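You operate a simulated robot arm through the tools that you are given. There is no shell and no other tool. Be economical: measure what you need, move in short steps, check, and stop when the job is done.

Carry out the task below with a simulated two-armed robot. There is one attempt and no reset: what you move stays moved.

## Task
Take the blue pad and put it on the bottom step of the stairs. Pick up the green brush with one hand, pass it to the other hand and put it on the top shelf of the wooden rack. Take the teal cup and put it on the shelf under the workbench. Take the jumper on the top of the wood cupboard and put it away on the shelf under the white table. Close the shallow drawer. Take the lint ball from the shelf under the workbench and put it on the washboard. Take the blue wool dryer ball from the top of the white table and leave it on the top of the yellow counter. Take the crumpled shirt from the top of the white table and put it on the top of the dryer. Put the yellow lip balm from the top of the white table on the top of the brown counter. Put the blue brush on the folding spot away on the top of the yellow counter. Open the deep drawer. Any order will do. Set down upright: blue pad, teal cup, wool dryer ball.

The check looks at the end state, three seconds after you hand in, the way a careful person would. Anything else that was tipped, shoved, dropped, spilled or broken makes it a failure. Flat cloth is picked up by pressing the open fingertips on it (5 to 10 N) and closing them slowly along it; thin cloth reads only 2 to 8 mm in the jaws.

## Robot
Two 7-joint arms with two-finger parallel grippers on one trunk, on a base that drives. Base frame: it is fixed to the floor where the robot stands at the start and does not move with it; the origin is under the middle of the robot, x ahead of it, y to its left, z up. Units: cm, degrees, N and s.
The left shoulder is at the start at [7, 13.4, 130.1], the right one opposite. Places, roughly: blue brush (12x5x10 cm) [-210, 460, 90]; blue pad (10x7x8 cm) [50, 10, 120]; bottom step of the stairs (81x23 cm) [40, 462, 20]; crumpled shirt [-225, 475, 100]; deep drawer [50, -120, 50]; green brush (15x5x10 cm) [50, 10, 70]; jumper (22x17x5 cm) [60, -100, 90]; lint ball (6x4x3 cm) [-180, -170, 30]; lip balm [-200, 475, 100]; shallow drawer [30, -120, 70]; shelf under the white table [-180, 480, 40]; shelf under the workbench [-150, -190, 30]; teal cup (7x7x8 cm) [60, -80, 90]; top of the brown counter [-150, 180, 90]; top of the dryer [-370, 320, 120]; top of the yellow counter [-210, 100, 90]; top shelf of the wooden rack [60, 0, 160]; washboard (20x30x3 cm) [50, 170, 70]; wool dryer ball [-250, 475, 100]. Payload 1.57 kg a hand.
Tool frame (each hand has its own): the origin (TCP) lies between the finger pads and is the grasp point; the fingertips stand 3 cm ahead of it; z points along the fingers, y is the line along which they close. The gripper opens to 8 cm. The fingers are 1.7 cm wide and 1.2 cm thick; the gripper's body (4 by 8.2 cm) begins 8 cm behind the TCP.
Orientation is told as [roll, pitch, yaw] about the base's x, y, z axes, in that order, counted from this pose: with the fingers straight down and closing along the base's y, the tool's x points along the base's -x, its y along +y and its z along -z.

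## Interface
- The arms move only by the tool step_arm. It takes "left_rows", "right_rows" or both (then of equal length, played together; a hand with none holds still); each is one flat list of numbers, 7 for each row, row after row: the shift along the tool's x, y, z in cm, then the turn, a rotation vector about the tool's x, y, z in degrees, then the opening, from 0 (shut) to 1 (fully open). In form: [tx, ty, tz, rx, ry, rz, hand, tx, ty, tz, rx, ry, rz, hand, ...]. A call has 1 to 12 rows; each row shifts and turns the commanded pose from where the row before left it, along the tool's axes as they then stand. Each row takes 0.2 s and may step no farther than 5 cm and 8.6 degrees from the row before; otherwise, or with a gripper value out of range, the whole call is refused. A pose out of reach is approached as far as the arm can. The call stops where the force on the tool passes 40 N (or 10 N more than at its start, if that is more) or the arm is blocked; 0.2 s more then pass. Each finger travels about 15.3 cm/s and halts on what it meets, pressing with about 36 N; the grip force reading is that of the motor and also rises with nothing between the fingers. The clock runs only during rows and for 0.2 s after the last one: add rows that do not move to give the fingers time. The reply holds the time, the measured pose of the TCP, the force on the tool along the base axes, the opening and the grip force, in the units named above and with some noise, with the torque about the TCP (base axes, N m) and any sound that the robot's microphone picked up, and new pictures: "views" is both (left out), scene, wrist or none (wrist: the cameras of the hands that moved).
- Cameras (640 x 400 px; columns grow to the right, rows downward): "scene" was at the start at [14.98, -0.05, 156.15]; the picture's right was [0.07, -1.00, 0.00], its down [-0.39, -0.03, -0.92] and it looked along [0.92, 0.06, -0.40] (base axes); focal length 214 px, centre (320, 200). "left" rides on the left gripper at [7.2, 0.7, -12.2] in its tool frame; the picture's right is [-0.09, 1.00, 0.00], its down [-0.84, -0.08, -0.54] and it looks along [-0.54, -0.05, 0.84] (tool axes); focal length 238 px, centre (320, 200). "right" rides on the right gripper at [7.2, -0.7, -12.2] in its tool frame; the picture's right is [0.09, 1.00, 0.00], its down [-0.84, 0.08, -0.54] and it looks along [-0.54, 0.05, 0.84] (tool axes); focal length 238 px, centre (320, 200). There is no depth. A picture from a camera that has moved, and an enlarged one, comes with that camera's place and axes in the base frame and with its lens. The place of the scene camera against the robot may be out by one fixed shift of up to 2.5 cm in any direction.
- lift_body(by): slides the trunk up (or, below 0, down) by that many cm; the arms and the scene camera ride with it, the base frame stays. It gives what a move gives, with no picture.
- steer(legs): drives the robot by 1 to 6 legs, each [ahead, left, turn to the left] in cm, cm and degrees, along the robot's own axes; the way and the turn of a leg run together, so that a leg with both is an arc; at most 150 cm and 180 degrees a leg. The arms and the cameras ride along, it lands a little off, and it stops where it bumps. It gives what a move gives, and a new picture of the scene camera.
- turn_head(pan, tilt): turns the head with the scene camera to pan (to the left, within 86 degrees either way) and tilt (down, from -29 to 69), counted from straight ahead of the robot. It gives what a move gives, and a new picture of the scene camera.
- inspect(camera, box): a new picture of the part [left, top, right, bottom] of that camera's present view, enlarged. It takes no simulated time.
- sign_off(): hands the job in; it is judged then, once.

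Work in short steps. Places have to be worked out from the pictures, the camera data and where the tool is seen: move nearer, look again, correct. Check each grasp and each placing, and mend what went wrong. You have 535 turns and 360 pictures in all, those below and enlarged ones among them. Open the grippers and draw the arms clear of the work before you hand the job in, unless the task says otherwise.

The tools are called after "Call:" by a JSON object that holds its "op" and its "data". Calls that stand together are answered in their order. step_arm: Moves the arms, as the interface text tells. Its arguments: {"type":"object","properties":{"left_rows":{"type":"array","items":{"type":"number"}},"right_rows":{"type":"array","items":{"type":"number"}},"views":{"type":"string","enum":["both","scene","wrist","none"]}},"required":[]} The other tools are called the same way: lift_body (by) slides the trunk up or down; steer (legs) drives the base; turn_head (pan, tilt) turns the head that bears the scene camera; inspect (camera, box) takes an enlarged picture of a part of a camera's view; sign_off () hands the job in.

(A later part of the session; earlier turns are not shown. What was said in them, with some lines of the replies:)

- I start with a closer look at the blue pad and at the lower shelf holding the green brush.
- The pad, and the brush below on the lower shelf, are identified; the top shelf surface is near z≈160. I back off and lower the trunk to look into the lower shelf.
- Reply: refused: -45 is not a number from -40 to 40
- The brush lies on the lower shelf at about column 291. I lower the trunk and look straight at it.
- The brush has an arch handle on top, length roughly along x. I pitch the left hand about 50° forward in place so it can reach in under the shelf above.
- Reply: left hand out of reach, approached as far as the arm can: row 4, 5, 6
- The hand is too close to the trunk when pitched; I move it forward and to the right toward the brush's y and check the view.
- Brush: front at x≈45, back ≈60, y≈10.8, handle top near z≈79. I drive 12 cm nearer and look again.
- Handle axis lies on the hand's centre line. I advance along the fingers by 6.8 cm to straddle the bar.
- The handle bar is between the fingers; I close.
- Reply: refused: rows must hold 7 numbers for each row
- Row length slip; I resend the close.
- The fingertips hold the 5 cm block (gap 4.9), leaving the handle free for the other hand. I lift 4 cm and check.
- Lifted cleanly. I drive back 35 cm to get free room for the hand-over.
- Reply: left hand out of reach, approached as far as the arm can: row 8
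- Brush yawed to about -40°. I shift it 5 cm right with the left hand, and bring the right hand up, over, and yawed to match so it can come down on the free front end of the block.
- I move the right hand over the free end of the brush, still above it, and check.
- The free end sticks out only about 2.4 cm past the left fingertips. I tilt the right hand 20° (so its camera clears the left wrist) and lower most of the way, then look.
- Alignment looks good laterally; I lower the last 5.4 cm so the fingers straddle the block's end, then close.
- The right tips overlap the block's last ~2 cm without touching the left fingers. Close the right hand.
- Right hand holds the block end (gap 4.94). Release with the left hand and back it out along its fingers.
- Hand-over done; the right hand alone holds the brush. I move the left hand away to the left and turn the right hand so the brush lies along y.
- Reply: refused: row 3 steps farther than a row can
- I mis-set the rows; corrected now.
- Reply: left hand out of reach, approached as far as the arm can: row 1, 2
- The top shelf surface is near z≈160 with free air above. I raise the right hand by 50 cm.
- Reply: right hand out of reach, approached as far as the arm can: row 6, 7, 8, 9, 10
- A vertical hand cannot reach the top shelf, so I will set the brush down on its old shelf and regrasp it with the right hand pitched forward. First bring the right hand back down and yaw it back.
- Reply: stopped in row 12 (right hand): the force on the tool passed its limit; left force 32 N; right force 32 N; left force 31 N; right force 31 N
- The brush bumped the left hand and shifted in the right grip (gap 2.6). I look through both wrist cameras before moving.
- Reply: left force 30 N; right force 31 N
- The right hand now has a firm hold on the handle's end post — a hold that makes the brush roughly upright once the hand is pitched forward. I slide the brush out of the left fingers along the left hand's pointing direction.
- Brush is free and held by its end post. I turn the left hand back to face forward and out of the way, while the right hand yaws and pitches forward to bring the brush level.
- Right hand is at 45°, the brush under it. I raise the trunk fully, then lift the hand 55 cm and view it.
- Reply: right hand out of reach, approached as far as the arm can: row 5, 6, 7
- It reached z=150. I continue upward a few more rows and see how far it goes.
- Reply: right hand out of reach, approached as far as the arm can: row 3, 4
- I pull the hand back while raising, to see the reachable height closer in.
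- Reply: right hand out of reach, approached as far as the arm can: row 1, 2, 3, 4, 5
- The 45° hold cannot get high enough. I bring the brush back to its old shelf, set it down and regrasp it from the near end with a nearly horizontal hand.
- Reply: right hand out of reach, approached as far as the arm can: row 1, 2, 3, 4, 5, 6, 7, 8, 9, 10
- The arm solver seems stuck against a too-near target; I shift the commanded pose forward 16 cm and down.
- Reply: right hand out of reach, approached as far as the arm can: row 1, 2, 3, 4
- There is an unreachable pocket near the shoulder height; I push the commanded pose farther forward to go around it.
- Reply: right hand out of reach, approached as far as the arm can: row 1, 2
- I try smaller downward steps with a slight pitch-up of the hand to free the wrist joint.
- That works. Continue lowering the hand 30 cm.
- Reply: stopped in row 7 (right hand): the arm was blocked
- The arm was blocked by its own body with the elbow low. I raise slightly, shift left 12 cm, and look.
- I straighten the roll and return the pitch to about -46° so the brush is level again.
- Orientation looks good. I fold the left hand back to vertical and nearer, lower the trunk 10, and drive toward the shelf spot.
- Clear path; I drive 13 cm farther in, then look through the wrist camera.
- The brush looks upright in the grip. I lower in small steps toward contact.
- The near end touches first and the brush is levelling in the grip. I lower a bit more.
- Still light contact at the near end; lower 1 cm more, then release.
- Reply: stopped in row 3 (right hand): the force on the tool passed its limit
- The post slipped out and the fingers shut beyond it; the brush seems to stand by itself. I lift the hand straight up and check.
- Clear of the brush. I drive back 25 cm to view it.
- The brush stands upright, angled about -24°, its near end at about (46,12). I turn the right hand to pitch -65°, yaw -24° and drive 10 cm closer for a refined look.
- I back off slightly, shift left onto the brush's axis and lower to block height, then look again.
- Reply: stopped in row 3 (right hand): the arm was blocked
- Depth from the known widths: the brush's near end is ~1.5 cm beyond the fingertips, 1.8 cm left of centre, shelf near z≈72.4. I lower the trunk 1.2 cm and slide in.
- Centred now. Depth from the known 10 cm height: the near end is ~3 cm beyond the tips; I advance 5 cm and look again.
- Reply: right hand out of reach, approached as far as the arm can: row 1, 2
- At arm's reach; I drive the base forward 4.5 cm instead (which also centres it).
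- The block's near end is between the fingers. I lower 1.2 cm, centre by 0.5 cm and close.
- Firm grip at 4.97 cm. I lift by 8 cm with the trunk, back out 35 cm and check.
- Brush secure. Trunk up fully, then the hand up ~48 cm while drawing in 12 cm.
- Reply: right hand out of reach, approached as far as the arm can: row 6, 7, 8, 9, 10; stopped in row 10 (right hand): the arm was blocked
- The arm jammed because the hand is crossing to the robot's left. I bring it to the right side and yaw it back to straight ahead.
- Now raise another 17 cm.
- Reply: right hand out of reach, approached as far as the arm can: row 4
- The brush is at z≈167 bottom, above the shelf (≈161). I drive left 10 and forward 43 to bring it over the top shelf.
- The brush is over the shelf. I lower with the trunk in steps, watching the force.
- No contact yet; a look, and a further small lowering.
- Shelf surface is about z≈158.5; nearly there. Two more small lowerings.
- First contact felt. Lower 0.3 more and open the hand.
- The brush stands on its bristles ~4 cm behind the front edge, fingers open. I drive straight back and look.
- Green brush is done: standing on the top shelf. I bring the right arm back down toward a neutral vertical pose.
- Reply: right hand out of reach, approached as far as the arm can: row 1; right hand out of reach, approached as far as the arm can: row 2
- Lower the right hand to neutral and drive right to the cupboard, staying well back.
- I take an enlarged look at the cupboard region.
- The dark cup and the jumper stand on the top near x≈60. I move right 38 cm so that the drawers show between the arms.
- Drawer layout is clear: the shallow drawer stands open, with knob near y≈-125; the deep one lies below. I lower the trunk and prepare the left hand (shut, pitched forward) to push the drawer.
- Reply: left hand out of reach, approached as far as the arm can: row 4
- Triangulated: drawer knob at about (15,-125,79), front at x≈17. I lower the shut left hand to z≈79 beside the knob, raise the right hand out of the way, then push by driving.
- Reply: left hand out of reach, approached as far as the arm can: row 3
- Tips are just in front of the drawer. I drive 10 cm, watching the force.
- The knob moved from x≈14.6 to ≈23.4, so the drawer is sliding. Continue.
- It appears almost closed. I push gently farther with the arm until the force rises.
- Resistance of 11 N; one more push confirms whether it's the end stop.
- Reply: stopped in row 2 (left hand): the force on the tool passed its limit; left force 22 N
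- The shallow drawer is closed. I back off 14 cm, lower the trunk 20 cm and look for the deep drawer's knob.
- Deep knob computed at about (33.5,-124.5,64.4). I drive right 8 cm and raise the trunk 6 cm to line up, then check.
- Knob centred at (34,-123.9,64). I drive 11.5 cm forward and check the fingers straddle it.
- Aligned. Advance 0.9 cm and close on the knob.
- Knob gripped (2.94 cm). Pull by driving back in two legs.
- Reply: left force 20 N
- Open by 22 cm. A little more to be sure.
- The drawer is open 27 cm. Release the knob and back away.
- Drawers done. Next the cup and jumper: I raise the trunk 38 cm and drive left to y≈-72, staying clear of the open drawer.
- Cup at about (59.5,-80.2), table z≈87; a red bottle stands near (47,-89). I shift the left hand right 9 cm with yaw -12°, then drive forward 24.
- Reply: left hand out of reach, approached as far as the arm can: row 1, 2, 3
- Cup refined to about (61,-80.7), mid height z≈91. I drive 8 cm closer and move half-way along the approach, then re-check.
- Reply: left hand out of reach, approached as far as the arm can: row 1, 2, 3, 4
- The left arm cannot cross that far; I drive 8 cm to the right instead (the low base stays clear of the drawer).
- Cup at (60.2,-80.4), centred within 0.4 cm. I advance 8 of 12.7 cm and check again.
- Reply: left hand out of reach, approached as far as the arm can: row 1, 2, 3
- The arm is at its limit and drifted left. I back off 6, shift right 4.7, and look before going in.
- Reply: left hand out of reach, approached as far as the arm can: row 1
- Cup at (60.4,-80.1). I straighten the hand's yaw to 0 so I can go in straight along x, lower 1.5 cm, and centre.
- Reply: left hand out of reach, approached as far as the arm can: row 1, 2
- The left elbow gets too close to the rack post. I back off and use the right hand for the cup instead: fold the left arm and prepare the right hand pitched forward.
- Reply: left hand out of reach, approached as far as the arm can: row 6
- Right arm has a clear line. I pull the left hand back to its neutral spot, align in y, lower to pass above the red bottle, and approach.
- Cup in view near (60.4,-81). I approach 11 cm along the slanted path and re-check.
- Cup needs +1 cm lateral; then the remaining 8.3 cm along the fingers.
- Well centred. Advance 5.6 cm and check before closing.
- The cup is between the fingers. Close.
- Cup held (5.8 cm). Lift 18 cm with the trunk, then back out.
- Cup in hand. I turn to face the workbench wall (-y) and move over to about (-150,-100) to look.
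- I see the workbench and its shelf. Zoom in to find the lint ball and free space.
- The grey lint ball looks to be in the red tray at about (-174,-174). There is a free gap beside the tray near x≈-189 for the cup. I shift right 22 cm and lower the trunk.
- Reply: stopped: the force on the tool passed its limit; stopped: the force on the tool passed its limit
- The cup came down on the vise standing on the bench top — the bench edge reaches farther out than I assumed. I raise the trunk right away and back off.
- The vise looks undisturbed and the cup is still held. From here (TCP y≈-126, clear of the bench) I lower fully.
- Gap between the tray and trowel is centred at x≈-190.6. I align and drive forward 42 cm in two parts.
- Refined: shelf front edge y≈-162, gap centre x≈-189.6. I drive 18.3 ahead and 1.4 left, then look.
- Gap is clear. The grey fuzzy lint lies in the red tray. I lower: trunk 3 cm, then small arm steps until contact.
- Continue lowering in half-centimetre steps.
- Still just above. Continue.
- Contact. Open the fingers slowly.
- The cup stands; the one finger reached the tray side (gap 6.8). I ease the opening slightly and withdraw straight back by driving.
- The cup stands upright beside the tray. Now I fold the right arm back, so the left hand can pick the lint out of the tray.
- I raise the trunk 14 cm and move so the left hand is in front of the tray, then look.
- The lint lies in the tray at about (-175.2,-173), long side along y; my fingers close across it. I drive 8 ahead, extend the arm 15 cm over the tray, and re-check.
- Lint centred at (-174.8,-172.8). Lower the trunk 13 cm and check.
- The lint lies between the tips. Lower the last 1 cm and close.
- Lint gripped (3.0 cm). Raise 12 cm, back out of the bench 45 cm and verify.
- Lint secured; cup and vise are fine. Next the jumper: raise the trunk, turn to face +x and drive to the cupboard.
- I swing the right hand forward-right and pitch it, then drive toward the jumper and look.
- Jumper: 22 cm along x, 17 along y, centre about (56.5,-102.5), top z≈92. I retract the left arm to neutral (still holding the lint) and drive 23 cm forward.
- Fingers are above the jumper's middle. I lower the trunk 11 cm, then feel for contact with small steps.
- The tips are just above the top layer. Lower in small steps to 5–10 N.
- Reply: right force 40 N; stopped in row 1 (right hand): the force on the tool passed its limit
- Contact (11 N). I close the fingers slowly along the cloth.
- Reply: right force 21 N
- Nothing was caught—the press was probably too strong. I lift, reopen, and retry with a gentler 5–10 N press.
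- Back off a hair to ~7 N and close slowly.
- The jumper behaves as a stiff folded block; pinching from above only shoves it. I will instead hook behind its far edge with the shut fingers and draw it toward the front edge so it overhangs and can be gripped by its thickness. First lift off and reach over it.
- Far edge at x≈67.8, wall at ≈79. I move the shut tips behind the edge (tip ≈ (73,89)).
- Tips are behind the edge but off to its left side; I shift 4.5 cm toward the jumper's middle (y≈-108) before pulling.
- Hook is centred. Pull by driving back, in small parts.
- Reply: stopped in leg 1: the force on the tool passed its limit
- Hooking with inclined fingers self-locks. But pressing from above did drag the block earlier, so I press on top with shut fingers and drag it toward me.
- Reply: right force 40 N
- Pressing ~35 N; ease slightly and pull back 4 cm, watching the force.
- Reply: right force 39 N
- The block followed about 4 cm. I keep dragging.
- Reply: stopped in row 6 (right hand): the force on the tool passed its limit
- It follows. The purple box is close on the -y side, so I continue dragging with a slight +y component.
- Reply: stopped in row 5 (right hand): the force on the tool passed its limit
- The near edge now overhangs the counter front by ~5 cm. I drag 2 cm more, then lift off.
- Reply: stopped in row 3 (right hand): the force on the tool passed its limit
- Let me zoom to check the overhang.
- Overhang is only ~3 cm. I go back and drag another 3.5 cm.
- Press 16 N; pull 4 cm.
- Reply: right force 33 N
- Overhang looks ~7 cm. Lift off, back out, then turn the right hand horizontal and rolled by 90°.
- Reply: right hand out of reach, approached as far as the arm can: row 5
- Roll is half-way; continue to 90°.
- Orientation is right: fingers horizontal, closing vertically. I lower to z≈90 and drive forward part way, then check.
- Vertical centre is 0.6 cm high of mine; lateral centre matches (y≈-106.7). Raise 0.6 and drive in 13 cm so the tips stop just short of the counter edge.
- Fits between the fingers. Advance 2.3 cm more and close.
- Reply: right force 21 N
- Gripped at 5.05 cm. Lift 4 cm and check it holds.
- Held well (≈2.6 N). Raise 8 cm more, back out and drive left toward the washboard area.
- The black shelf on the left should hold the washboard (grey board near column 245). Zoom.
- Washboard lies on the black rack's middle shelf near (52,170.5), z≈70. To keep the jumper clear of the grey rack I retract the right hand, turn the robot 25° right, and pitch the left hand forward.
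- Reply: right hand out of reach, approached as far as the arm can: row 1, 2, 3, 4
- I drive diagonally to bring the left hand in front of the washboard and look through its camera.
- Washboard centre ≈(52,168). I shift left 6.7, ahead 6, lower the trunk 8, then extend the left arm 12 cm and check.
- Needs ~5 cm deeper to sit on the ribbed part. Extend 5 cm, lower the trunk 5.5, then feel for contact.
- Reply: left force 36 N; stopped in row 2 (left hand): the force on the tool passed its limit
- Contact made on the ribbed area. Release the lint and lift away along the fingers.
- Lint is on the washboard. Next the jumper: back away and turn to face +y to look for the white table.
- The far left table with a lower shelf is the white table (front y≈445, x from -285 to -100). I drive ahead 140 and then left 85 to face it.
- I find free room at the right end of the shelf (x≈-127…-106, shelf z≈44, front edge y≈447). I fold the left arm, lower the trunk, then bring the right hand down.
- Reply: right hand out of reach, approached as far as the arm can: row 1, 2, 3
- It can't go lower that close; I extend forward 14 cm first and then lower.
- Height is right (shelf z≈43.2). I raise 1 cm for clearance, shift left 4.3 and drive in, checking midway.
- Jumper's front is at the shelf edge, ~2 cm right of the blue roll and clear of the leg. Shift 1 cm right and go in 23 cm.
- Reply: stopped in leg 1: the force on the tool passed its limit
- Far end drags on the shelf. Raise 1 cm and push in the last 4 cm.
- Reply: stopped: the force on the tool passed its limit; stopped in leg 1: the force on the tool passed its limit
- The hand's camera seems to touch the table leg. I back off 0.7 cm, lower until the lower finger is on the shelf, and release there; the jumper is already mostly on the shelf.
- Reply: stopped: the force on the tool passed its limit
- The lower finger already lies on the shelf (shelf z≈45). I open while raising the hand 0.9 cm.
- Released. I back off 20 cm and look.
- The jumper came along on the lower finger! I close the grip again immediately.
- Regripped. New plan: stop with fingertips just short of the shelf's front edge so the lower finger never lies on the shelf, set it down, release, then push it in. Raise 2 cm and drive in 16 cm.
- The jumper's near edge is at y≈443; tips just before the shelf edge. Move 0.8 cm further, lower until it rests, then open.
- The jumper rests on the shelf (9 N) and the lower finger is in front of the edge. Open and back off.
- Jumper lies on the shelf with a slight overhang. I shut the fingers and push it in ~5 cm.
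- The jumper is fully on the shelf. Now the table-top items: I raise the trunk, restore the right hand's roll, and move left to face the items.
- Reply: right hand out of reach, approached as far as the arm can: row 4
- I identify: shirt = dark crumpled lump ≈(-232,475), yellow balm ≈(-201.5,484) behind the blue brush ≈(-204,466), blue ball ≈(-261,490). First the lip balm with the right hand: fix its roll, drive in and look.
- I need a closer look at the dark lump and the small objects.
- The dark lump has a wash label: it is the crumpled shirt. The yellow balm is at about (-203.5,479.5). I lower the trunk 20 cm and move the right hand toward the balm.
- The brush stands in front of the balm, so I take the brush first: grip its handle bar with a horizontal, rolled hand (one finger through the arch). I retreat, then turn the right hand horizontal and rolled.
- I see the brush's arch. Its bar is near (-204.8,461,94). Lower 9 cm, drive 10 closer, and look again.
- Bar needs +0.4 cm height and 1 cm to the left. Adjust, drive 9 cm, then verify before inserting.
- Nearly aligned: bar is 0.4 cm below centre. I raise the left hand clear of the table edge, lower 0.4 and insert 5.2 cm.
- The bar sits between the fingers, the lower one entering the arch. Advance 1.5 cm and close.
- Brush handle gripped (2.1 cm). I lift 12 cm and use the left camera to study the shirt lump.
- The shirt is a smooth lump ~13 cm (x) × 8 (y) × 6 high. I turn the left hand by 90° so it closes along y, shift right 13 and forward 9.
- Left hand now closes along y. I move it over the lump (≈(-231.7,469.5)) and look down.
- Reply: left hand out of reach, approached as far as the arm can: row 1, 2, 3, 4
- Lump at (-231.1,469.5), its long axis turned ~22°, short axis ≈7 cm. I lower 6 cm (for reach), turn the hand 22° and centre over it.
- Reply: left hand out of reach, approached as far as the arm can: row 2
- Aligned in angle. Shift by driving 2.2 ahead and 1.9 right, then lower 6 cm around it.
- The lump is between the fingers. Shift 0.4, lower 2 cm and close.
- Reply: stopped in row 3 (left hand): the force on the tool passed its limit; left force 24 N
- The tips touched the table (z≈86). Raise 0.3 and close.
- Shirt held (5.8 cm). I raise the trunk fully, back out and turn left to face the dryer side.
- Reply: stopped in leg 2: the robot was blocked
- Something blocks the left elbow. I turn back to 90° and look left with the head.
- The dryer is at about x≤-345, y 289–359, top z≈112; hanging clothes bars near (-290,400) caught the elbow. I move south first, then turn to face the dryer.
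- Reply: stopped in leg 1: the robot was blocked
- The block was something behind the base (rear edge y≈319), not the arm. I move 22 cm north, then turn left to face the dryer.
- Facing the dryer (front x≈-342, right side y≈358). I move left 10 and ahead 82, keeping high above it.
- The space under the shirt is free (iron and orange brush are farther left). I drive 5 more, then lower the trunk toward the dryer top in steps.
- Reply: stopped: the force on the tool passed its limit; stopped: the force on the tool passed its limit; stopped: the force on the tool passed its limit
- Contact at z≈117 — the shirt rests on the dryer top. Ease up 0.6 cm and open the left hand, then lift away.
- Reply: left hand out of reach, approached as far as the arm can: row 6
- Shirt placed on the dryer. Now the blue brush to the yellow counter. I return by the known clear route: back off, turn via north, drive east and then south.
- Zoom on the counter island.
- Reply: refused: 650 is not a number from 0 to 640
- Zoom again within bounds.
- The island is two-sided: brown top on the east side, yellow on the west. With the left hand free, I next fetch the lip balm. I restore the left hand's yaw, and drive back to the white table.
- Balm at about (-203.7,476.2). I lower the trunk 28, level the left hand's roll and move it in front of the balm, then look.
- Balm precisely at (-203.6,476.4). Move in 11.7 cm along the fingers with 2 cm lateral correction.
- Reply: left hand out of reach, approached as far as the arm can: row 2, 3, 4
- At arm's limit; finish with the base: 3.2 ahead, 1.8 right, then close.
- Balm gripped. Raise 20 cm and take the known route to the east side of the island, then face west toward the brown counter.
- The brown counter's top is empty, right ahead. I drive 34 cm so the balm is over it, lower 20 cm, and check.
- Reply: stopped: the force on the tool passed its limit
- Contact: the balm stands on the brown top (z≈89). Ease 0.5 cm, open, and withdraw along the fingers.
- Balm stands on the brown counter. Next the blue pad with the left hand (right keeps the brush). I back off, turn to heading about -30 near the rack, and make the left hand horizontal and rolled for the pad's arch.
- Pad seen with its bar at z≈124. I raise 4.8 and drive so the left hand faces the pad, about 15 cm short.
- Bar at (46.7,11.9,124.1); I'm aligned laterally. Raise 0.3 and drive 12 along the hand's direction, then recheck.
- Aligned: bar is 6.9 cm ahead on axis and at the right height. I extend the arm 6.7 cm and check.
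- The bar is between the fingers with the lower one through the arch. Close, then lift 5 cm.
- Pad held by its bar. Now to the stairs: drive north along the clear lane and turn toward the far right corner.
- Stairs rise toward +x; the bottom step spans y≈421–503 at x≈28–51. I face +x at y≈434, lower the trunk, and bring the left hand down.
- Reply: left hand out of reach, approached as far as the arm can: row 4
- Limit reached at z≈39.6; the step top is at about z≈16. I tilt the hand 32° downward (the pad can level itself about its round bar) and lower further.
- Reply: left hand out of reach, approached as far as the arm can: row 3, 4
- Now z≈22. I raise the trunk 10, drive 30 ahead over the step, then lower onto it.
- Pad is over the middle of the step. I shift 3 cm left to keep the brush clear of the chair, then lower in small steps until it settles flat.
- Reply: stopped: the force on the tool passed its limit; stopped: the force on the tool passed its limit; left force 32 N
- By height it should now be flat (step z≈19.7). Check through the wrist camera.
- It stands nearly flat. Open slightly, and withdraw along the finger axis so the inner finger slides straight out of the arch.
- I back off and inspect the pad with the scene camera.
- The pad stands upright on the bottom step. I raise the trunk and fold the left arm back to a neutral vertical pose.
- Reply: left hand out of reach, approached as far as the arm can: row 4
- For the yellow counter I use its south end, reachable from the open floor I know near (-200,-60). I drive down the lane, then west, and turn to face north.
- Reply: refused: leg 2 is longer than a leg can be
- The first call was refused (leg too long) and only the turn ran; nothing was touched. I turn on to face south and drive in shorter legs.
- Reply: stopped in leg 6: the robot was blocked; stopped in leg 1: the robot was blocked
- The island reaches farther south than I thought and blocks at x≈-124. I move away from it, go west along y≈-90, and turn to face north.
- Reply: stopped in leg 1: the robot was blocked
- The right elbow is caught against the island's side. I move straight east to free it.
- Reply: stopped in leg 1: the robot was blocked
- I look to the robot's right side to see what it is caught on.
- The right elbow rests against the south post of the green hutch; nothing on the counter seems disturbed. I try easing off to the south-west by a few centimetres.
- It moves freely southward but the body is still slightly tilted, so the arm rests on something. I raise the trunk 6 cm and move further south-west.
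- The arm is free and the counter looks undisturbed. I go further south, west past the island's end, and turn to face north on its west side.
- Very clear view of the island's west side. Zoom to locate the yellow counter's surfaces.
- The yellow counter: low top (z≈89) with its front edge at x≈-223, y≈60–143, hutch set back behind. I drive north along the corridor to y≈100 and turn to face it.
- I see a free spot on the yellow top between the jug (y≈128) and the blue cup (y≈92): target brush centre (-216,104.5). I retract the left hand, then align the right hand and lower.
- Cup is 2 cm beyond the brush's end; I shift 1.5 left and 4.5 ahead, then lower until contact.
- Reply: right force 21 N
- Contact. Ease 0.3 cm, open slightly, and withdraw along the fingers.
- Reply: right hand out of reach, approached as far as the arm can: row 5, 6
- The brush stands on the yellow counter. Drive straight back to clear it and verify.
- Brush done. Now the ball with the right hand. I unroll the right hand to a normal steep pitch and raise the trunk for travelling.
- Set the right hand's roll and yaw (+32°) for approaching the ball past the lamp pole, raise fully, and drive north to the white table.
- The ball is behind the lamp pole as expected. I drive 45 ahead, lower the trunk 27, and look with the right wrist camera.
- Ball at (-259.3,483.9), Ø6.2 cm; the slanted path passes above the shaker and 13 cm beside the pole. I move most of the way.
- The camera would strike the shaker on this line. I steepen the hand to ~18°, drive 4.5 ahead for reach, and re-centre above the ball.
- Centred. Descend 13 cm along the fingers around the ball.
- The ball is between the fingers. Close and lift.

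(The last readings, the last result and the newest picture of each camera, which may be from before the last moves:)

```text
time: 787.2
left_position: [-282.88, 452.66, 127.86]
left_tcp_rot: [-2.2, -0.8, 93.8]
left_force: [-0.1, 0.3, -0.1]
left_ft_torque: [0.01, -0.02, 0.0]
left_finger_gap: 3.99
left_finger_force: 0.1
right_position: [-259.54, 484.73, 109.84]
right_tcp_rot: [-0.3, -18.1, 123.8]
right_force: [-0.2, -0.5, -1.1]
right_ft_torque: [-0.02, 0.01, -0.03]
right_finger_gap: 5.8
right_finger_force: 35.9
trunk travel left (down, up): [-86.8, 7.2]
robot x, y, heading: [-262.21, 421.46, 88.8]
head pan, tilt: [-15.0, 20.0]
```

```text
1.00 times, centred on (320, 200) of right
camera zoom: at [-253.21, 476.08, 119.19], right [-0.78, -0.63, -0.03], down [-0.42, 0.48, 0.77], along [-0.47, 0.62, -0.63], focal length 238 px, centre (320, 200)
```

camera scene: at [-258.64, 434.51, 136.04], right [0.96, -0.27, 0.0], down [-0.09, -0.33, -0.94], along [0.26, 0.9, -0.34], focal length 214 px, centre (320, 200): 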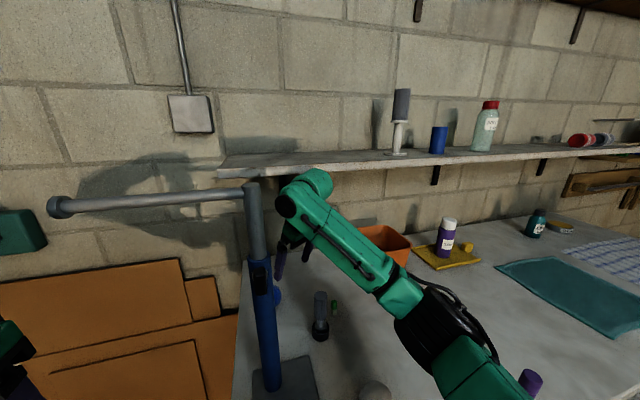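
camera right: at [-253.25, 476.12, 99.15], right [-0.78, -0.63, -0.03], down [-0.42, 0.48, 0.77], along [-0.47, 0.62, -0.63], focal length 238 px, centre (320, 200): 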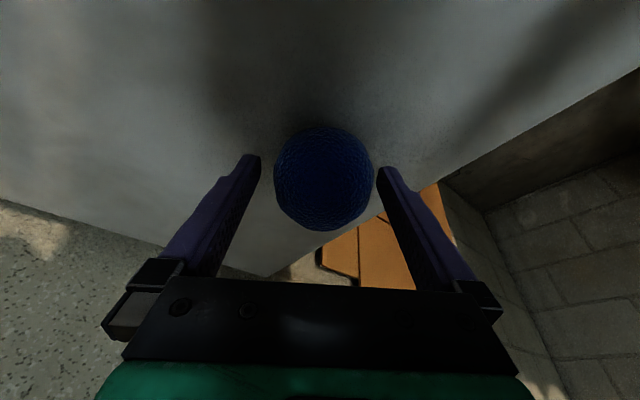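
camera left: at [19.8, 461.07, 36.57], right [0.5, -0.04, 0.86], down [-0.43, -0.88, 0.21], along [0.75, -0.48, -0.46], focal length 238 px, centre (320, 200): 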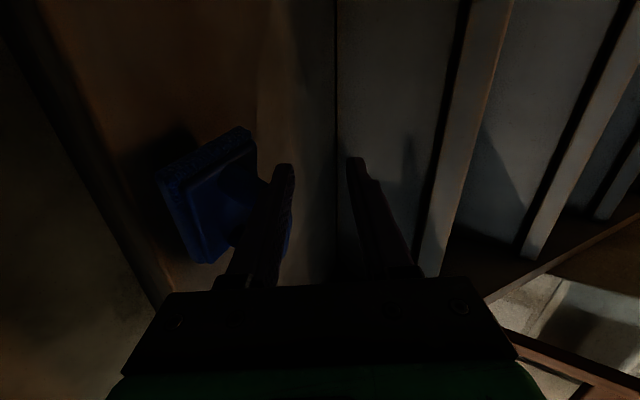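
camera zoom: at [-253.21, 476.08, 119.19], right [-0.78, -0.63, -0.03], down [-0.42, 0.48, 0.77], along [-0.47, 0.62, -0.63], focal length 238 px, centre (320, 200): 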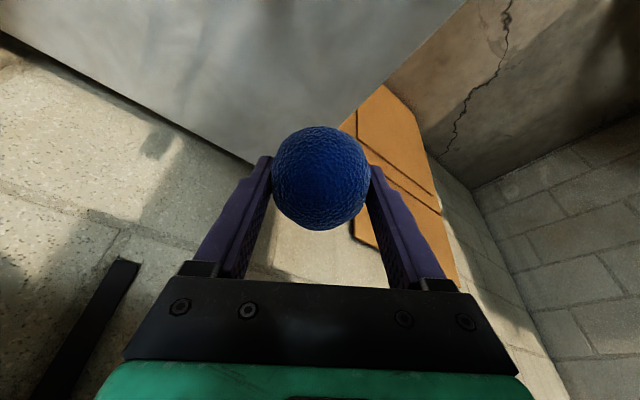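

Ball held (5.8 cm). I move right first to clear the pole, back out, and go back down the west corridor to the yellow counter.

Call:
{"op": "steer", "data": {"legs": [[0, -15, 0.5], [-60, 0, 0], [0, 47, 0], [-150, 0, 0], [-92, 0, 0], [0, 0, -90]]}}

```text
time: 809.3
left_position: [-274.02, 138.53, 127.94]
left_tcp_rot: [-2.2, -0.8, 1.4]
left_force: [-0.9, -0.1, -0.8]
left_ft_torque: [0.0, -0.01, -0.03]
left_finger_gap: 3.99
left_finger_force: 0.0
right_position: [-243.09, 113.9, 109.95]
right_tcp_rot: [-0.3, -18.1, 31.5]
right_force: [0.3, 0.3, -0.6]
right_ft_torque: [0.03, 0.02, 0.03]
right_finger_gap: 5.75
right_finger_force: 36.1
trunk travel left (down, up): [-86.8, 7.2]
robot x, y, heading: [-306.27, 118.63, -2.9]
head pan, tilt: [-15.0, 20.0]
camera scene: at [-291.32, 115.03, 155.99], right [-0.31, -0.95, 0.0], down [-0.33, 0.11, -0.94], along [0.89, -0.29, -0.34], focal length 214 px, centre (320, 200)
```

scene: 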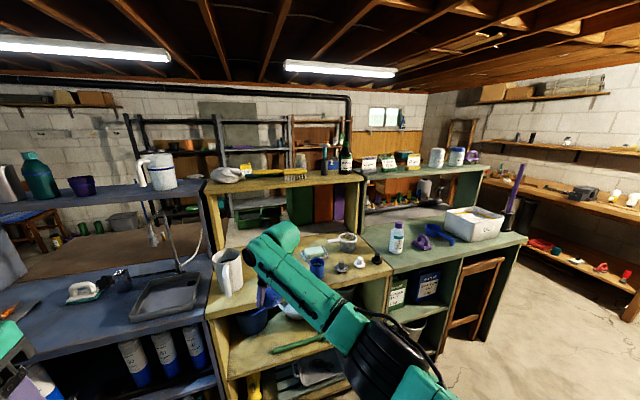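

I drive the ball over the free spot (about (-215,118)) and check through the right camera.

Call:
{"op": "steer", "data": {"legs": [[27.5, 5.2, 0]]}}

Call:
{"op": "lift_body", "data": {"by": -8}}

Call:
{"op": "inspect", "data": {"camera": "right", "box": [0, 0, 640, 400]}}

```text
time: 811.2
left_position: [-246.79, 142.44, 127.93]
left_tcp_rot: [-2.2, -0.9, 1.8]
left_force: [-0.9, -0.1, 0.0]
left_ft_torque: [-0.01, -0.02, -0.01]
left_finger_gap: 3.99
left_finger_force: 0.0
right_position: [-215.78, 118.1, 109.94]
right_tcp_rot: [-0.4, -18.1, 31.8]
right_force: [0.0, 0.2, -0.1]
right_ft_torque: [-0.01, -0.03, 0.02]
right_finger_gap: 5.76
right_finger_force: 36.0
trunk travel left (down, up): [-86.8, 7.2]
robot x, y, heading: [-278.63, 122.7, -3.1]
head pan, tilt: [-15.0, 20.0]
camera scene: at [-264.13, 118.79, 156.02], right [-0.31, -0.95, 0.0], down [-0.32, 0.11, -0.94], along [0.89, -0.29, -0.34], focal length 214 px, centre (320, 200)
```

scene: 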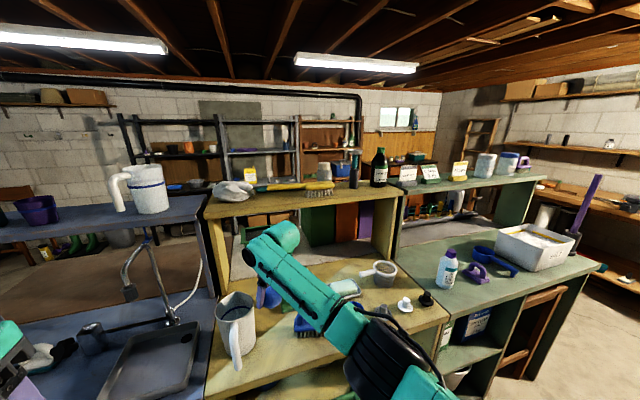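

```text
time: 812.4
left_position: [-246.82, 142.49, 119.82]
left_tcp_rot: [-2.2, -0.9, 1.9]
left_force: [-1.6, -0.4, -0.7]
left_ft_torque: [0.0, 0.03, 0.02]
left_finger_gap: 4.0
left_finger_force: 0.1
right_position: [-215.56, 117.88, 101.86]
right_tcp_rot: [-0.3, -18.1, 31.8]
right_force: [0.9, -0.3, 0.3]
right_ft_torque: [0.02, 0.0, 0.0]
right_finger_gap: 5.75
right_finger_force: 36.0
trunk travel left (down, up): [-78.8, 15.2]
robot x, y, heading: [-278.39, 122.49, -2.7]
head pan, tilt: [-15.0, 20.0]
```

```text
1.00 times, centred on (320, 200) of right
camera zoom: at [-224.37, 111.73, 111.23], right [-0.6, 0.8, -0.03], down [0.49, 0.4, 0.78], along [0.63, 0.45, -0.63], focal length 238 px, centre (320, 200)
```

zoom: 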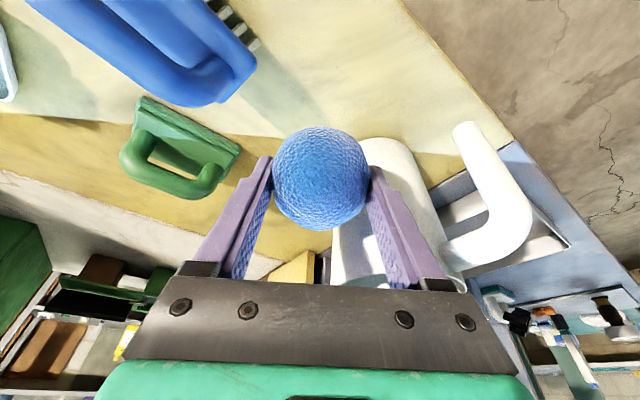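

The jug is too close to the finger here; I back the hand 5.5 cm toward the front so both fingers stay clear of jug and brush, then lower.

Call:
{"op": "steer", "data": {"legs": [[-5.6, -0.5, 0]]}}

Call:
{"op": "lift_body", "data": {"by": -6.5}}

Call:
{"op": "inspect", "data": {"camera": "right", "box": [0, 0, 640, 400]}}

```text
time: 813.4
left_position: [-251.55, 142.15, 119.64]
left_tcp_rot: [-2.3, -0.5, 1.8]
left_force: [0.5, -0.1, 0.4]
left_ft_torque: [0.0, 0.06, 0.04]
left_finger_gap: 3.99
left_finger_force: 0.1
right_position: [-220.47, 117.72, 101.41]
right_tcp_rot: [0.0, -17.7, 31.7]
right_force: [0.2, 0.1, -1.1]
right_ft_torque: [0.02, 0.01, 0.0]
right_finger_gap: 5.73
right_finger_force: 35.8
trunk travel left (down, up): [-78.8, 15.2]
robot x, y, heading: [-283.83, 122.29, -2.9]
head pan, tilt: [-15.0, 20.0]
camera scene: at [-268.55, 118.64, 147.89], right [-0.31, -0.95, 0.0], down [-0.33, 0.1, -0.94], along [0.89, -0.29, -0.35], focal length 214 px, centre (320, 200)
```

scene: 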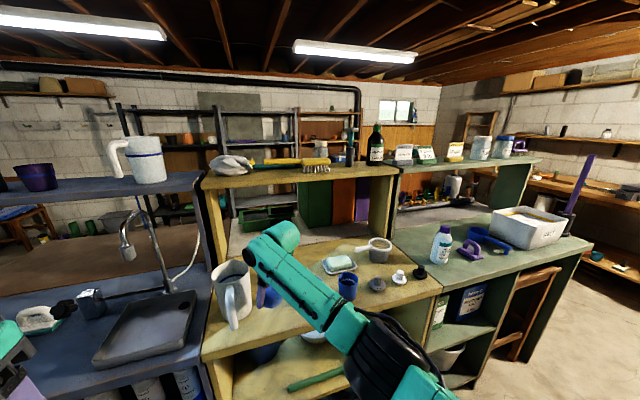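

```text
time: 814.4
left_position: [-252.15, 142.17, 113.27]
left_tcp_rot: [-2.2, -0.7, 1.9]
left_force: [0.4, 0.7, 0.7]
left_ft_torque: [-0.02, 0.04, -0.01]
left_finger_gap: 4.0
left_finger_force: 0.0
right_position: [-221.01, 117.7, 95.28]
right_tcp_rot: [-0.2, -18.0, 31.8]
right_force: [0.9, -1.2, 0.2]
right_ft_torque: [0.0, -0.01, 0.0]
right_finger_gap: 5.77
right_finger_force: 36.0
trunk travel left (down, up): [-72.3, 21.7]
robot x, y, heading: [-283.92, 122.45, -2.8]
head pan, tilt: [-15.0, 20.0]
```

```text
1.00 times, centred on (320, 200) of right
camera zoom: at [-229.78, 111.49, 104.66], right [-0.6, 0.8, -0.03], down [0.49, 0.4, 0.77], along [0.63, 0.45, -0.63], focal length 238 px, centre (320, 200)
```

zoom: 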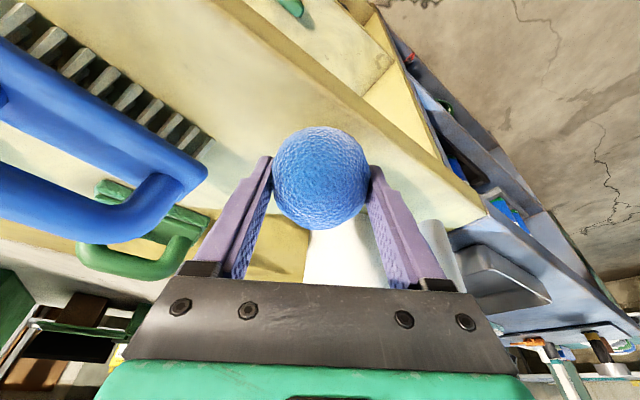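

The front edge is at x≈-224, so I go 2.7 cm deeper, then lower to contact.

Call:
{"op": "steer", "data": {"legs": [[2.8, 0.2, 0]]}}

Call:
{"op": "lift_body", "data": {"by": -1}}

Call:
{"op": "lift_body", "data": {"by": -0.6}}

```text
time: 815.2
left_position: [-249.89, 142.27, 113.4]
left_tcp_rot: [-2.1, -1.0, 1.8]
left_force: [-0.7, -0.3, 0.6]
left_ft_torque: [0.02, -0.05, -0.03]
left_finger_gap: 4.0
left_finger_force: 0.0
right_position: [-218.63, 117.73, 95.67]
right_tcp_rot: [-0.3, -18.3, 31.8]
right_force: [-0.2, -1.3, 0.4]
right_ft_torque: [0.0, -0.06, -0.02]
right_finger_gap: 5.74
right_finger_force: 36.3
trunk travel left (down, up): [-72.3, 21.7]
robot x, y, heading: [-280.74, 122.54, -3.1]
head pan, tilt: [-15.0, 20.0]
camera scene: at [-267.16, 118.64, 141.56], right [-0.31, -0.95, 0.0], down [-0.32, 0.11, -0.94], along [0.9, -0.29, -0.34], focal length 214 px, centre (320, 200)
```

scene: 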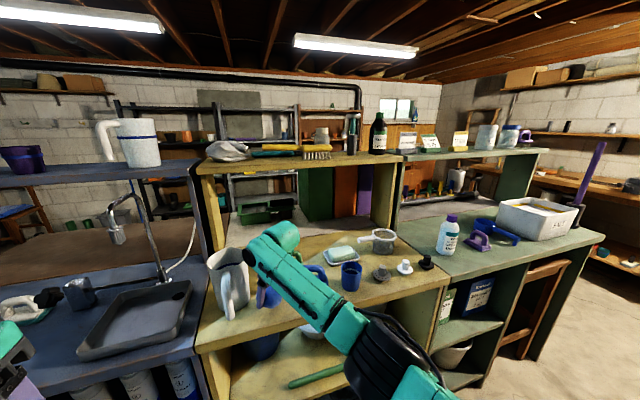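

```text
time: 815.8
left_position: [-249.39, 142.21, 112.46]
left_tcp_rot: [-2.2, -0.7, 1.7]
left_force: [-0.9, 0.6, -0.1]
left_ft_torque: [-0.02, -0.05, -0.01]
left_finger_gap: 3.99
left_finger_force: 0.1
right_position: [-218.4, 117.8, 94.41]
right_tcp_rot: [-0.3, -18.2, 31.8]
right_force: [-0.3, 0.2, -0.6]
right_ft_torque: [0.0, 0.01, 0.02]
right_finger_gap: 5.76
right_finger_force: 36.1
trunk travel left (down, up): [-71.3, 22.7]
robot x, y, heading: [-280.95, 122.47, -2.9]
head pan, tilt: [-15.0, 20.0]
```

```text
time: 816.4
left_position: [-249.64, 142.29, 111.86]
left_tcp_rot: [-2.3, -0.8, 1.9]
left_force: [0.1, 1.0, 0.2]
left_ft_torque: [-0.01, -0.03, 0.02]
left_finger_gap: 4.01
left_finger_force: 0.1
right_position: [-218.27, 117.79, 93.92]
right_tcp_rot: [-0.4, -18.3, 31.8]
right_force: [0.8, -0.9, 7.4]
right_ft_torque: [0.04, -0.02, 0.0]
right_finger_gap: 5.75
right_finger_force: 35.6
trunk travel left (down, up): [-70.7, 23.3]
robot x, y, heading: [-281.07, 122.43, -2.6]
head pan, tilt: [-15.0, 20.0]
```

Gentle contact (7 N). Open the fingers slowly, then rise along the fingers.

Call:
{"op": "step_arm", "data": {"right_rows": [0, 0, -0.05, 0, 0, 0, 0.74, 0, 0, 0, 0, 0, 0, 0.78, 0, 0, 0, 0, 0, 0, 0.84, 0, 0, 0, 0, 0, 0, 0.9, 0, 0, 0, 0, 0, 0, 0.95, 0, 0, -2, 0, 0, 0, 0.95, 0, 0, -3, 0, 0, 0, 0.95, 0, 0, -4, 0, 0, 0, 0.95], "views": "wrist"}}

```text
time: 818.2
left_position: [-249.51, 142.22, 111.74]
left_tcp_rot: [-2.1, -0.8, 1.8]
left_force: [0.6, 0.3, 0.1]
left_ft_torque: [-0.01, -0.02, 0.03]
left_finger_gap: 3.97
left_finger_force: 0.1
right_position: [-220.55, 116.58, 102.52]
right_tcp_rot: [-0.4, -18.1, 31.8]
right_force: [-0.4, 0.6, -0.4]
right_ft_torque: [0.01, 0.0, 0.01]
right_finger_gap: 7.63
right_finger_force: 0.0
trunk travel left (down, up): [-70.7, 23.3]
robot x, y, heading: [-281.38, 122.2, -2.8]
head pan, tilt: [-15.0, 20.0]
camera right: at [-229.37, 110.27, 111.78], right [-0.6, 0.8, -0.03], down [0.49, 0.4, 0.77], along [0.63, 0.45, -0.63], focal length 238 px, centre (320, 200)
```

right: 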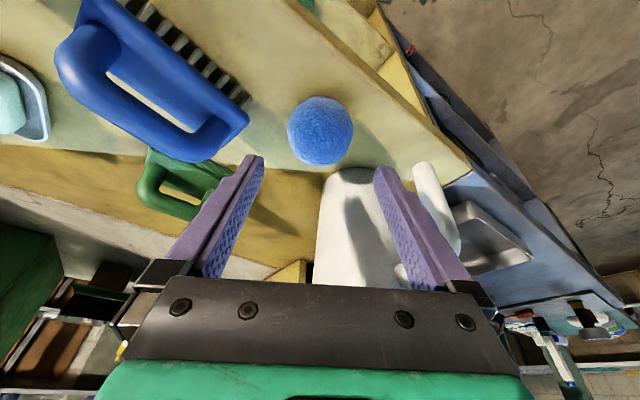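

The ball sits on the counter. I raise the trunk 15 cm, back off, and take a final look here.

Call:
{"op": "lift_body", "data": {"by": 16}}

Call:
{"op": "steer", "data": {"legs": [[-20, 0, 0]]}}

Call:
{"op": "inspect", "data": {"camera": "scene", "box": [180, 200, 420, 350]}}

```text
time: 820.0
left_position: [-249.31, 142.26, 127.74]
left_tcp_rot: [-2.2, -0.8, 1.8]
left_force: [0.0, 0.6, 0.1]
left_ft_torque: [0.01, -0.02, -0.04]
left_finger_gap: 4.0
left_finger_force: 0.1
right_position: [-220.47, 116.55, 118.4]
right_tcp_rot: [-0.2, -18.1, 31.9]
right_force: [0.2, 0.0, -0.2]
right_ft_torque: [0.01, -0.01, 0.0]
right_finger_gap: 7.6
right_finger_force: 0.1
trunk travel left (down, up): [-86.7, 7.3]
robot x, y, heading: [-281.57, 122.79, -3.0]
head pan, tilt: [-15.0, 20.0]
```

```text
time: 821.6
left_position: [-268.51, 143.29, 127.65]
left_tcp_rot: [-2.2, -0.5, 2.1]
left_force: [0.0, -0.8, -0.7]
left_ft_torque: [0.02, 0.05, 0.01]
left_finger_gap: 4.01
left_finger_force: 0.0
right_position: [-239.56, 117.86, 118.19]
right_tcp_rot: [-0.2, -17.9, 32.1]
right_force: [0.9, 0.0, 0.2]
right_ft_torque: [-0.02, 0.0, -0.02]
right_finger_gap: 7.59
right_finger_force: 0.1
trunk travel left (down, up): [-86.7, 7.3]
robot x, y, heading: [-300.88, 123.57, -2.5]
head pan, tilt: [-15.0, 20.0]
camera scene: at [-285.52, 119.66, 155.84], right [-0.3, -0.95, 0.0], down [-0.33, 0.1, -0.94], along [0.89, -0.28, -0.35], focal length 214 px, centre (320, 200)
```

scene: 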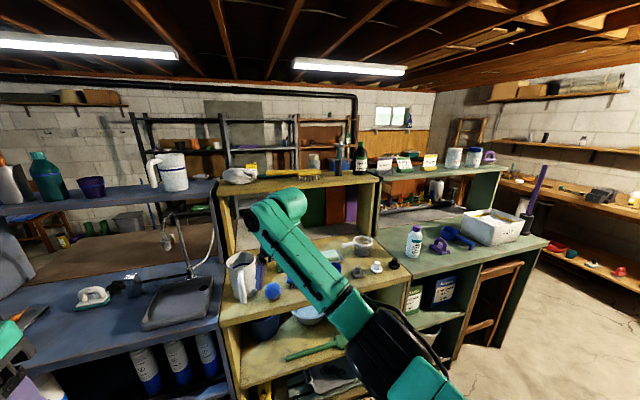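

```text
2.67 times, centred on (300, 275) of scene
camera zoom: at [-285.52, 119.66, 155.84], right [-0.3, -0.95, 0.0], down [-0.33, 0.1, -0.94], along [0.89, -0.28, -0.35], focal length 572 px, centre (373, 0)
```

zoom: 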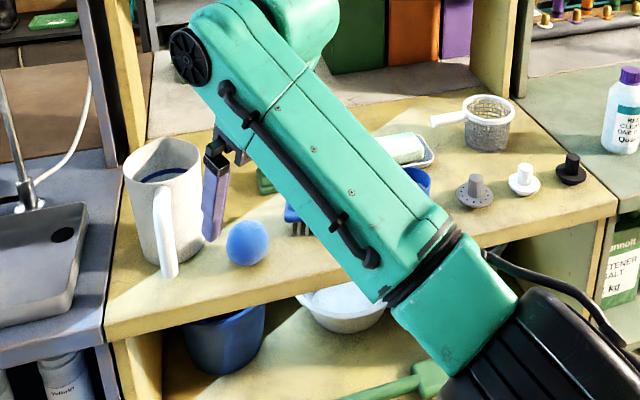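

Ball and brush stand well on the yellow counter. I open the left gripper fully; both arms are clear of everything.

Call:
{"op": "step_arm", "data": {"left_rows": [0, 0, 0, 0, 0, 0, 1, 0, 0, 0, 0, 0, 0, 1], "right_rows": [0, 0, 0, 0, 0, 0, 1, 0, 0, 0, 0, 0, 0, 1], "views": "none"}}

Call:
{"op": "steer", "data": {"legs": [[-10, 0, 0]]}}

```text
time: 822.2
left_position: [-268.73, 143.37, 127.75]
left_tcp_rot: [-2.1, -0.7, 2.1]
left_force: [-0.1, -0.5, 1.0]
left_ft_torque: [-0.01, -0.04, 0.03]
left_finger_gap: 8.0
left_finger_force: 0.0
right_position: [-239.77, 117.76, 118.25]
right_tcp_rot: [-0.3, -18.1, 32.1]
right_force: [0.2, 0.0, -0.9]
right_ft_torque: [0.03, -0.01, 0.03]
right_finger_gap: 7.99
right_finger_force: 0.1
trunk travel left (down, up): [-86.7, 7.3]
robot x, y, heading: [-300.6, 123.39, -2.6]
head pan, tilt: [-15.0, 20.0]
```

```text
time: 823.3
left_position: [-278.09, 143.76, 127.61]
left_tcp_rot: [-2.2, -0.5, 2.0]
left_force: [0.5, -0.6, -0.6]
left_ft_torque: [0.01, 0.02, 0.02]
left_finger_gap: 8.0
left_finger_force: 0.1
right_position: [-249.15, 118.14, 118.09]
right_tcp_rot: [-0.2, -18.0, 32.0]
right_force: [0.3, -1.0, -0.9]
right_ft_torque: [-0.03, 0.03, 0.01]
right_finger_gap: 7.98
right_finger_force: 0.1
trunk travel left (down, up): [-86.7, 7.3]
robot x, y, heading: [-310.6, 123.82, -2.5]
head pan, tilt: [-15.0, 20.0]
camera scene: at [-295.11, 120.09, 155.81], right [-0.3, -0.95, 0.0], down [-0.33, 0.1, -0.94], along [0.89, -0.28, -0.35], focal length 214 px, centre (320, 200)
```

scene: 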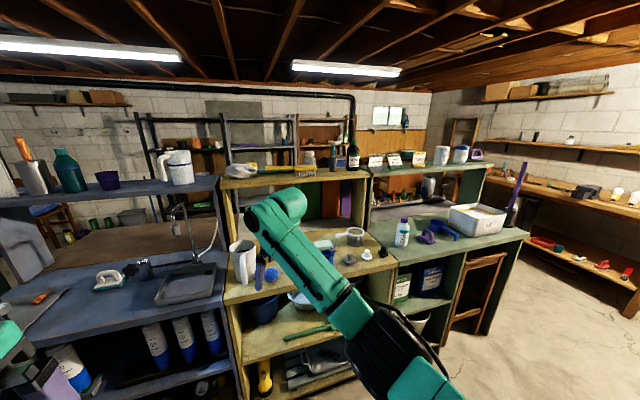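

All items are placed, the shallow drawer is shut and the deep drawer open, the grippers are open and the arms are clear; I hand the job in.

Call:
{"op": "sign_off", "data": {}}

```text
The job is handed in.
```

I handed the job in with all eleven tasks done as far as my last views showed. I saw no fallen items, but I did not take a last look at every place.

- **Stairs:** the blue pad is upright on the bottom step, about 1.5 cm from its front edge.
- **Wooden rack:** the green brush was passed from the left hand to the right and stands on the top shelf. It slipped in the grip on the way, so I set it back on its shelf and regripped it with the right hand.
- **Workbench shelf:** the teal cup is upright on the shelf, beside the red tray.
- **White table shelf:** the jumper is fully on the shelf.
- **Drawers:** the shallow drawer is shut and the deep drawer is open by about 27 cm.
- **Washboard:** the lint ball is on it.
- **Dryer:** the crumpled shirt is on top.
- **Brown counter:** the yellow lip balm stands on it.
- **Yellow counter:** the wool dryer ball and the blue brush are on the low counter top, not the raised shelf behind it.

Two bumps along the way:

- **Vise:** while lowering the cup I pressed it onto the vise on the workbench. Both looked undisturbed afterwards.
- **Island:** the right elbow caught on the south end of the counter island. The items I could see there stayed upright, but I did not go back for a close look.
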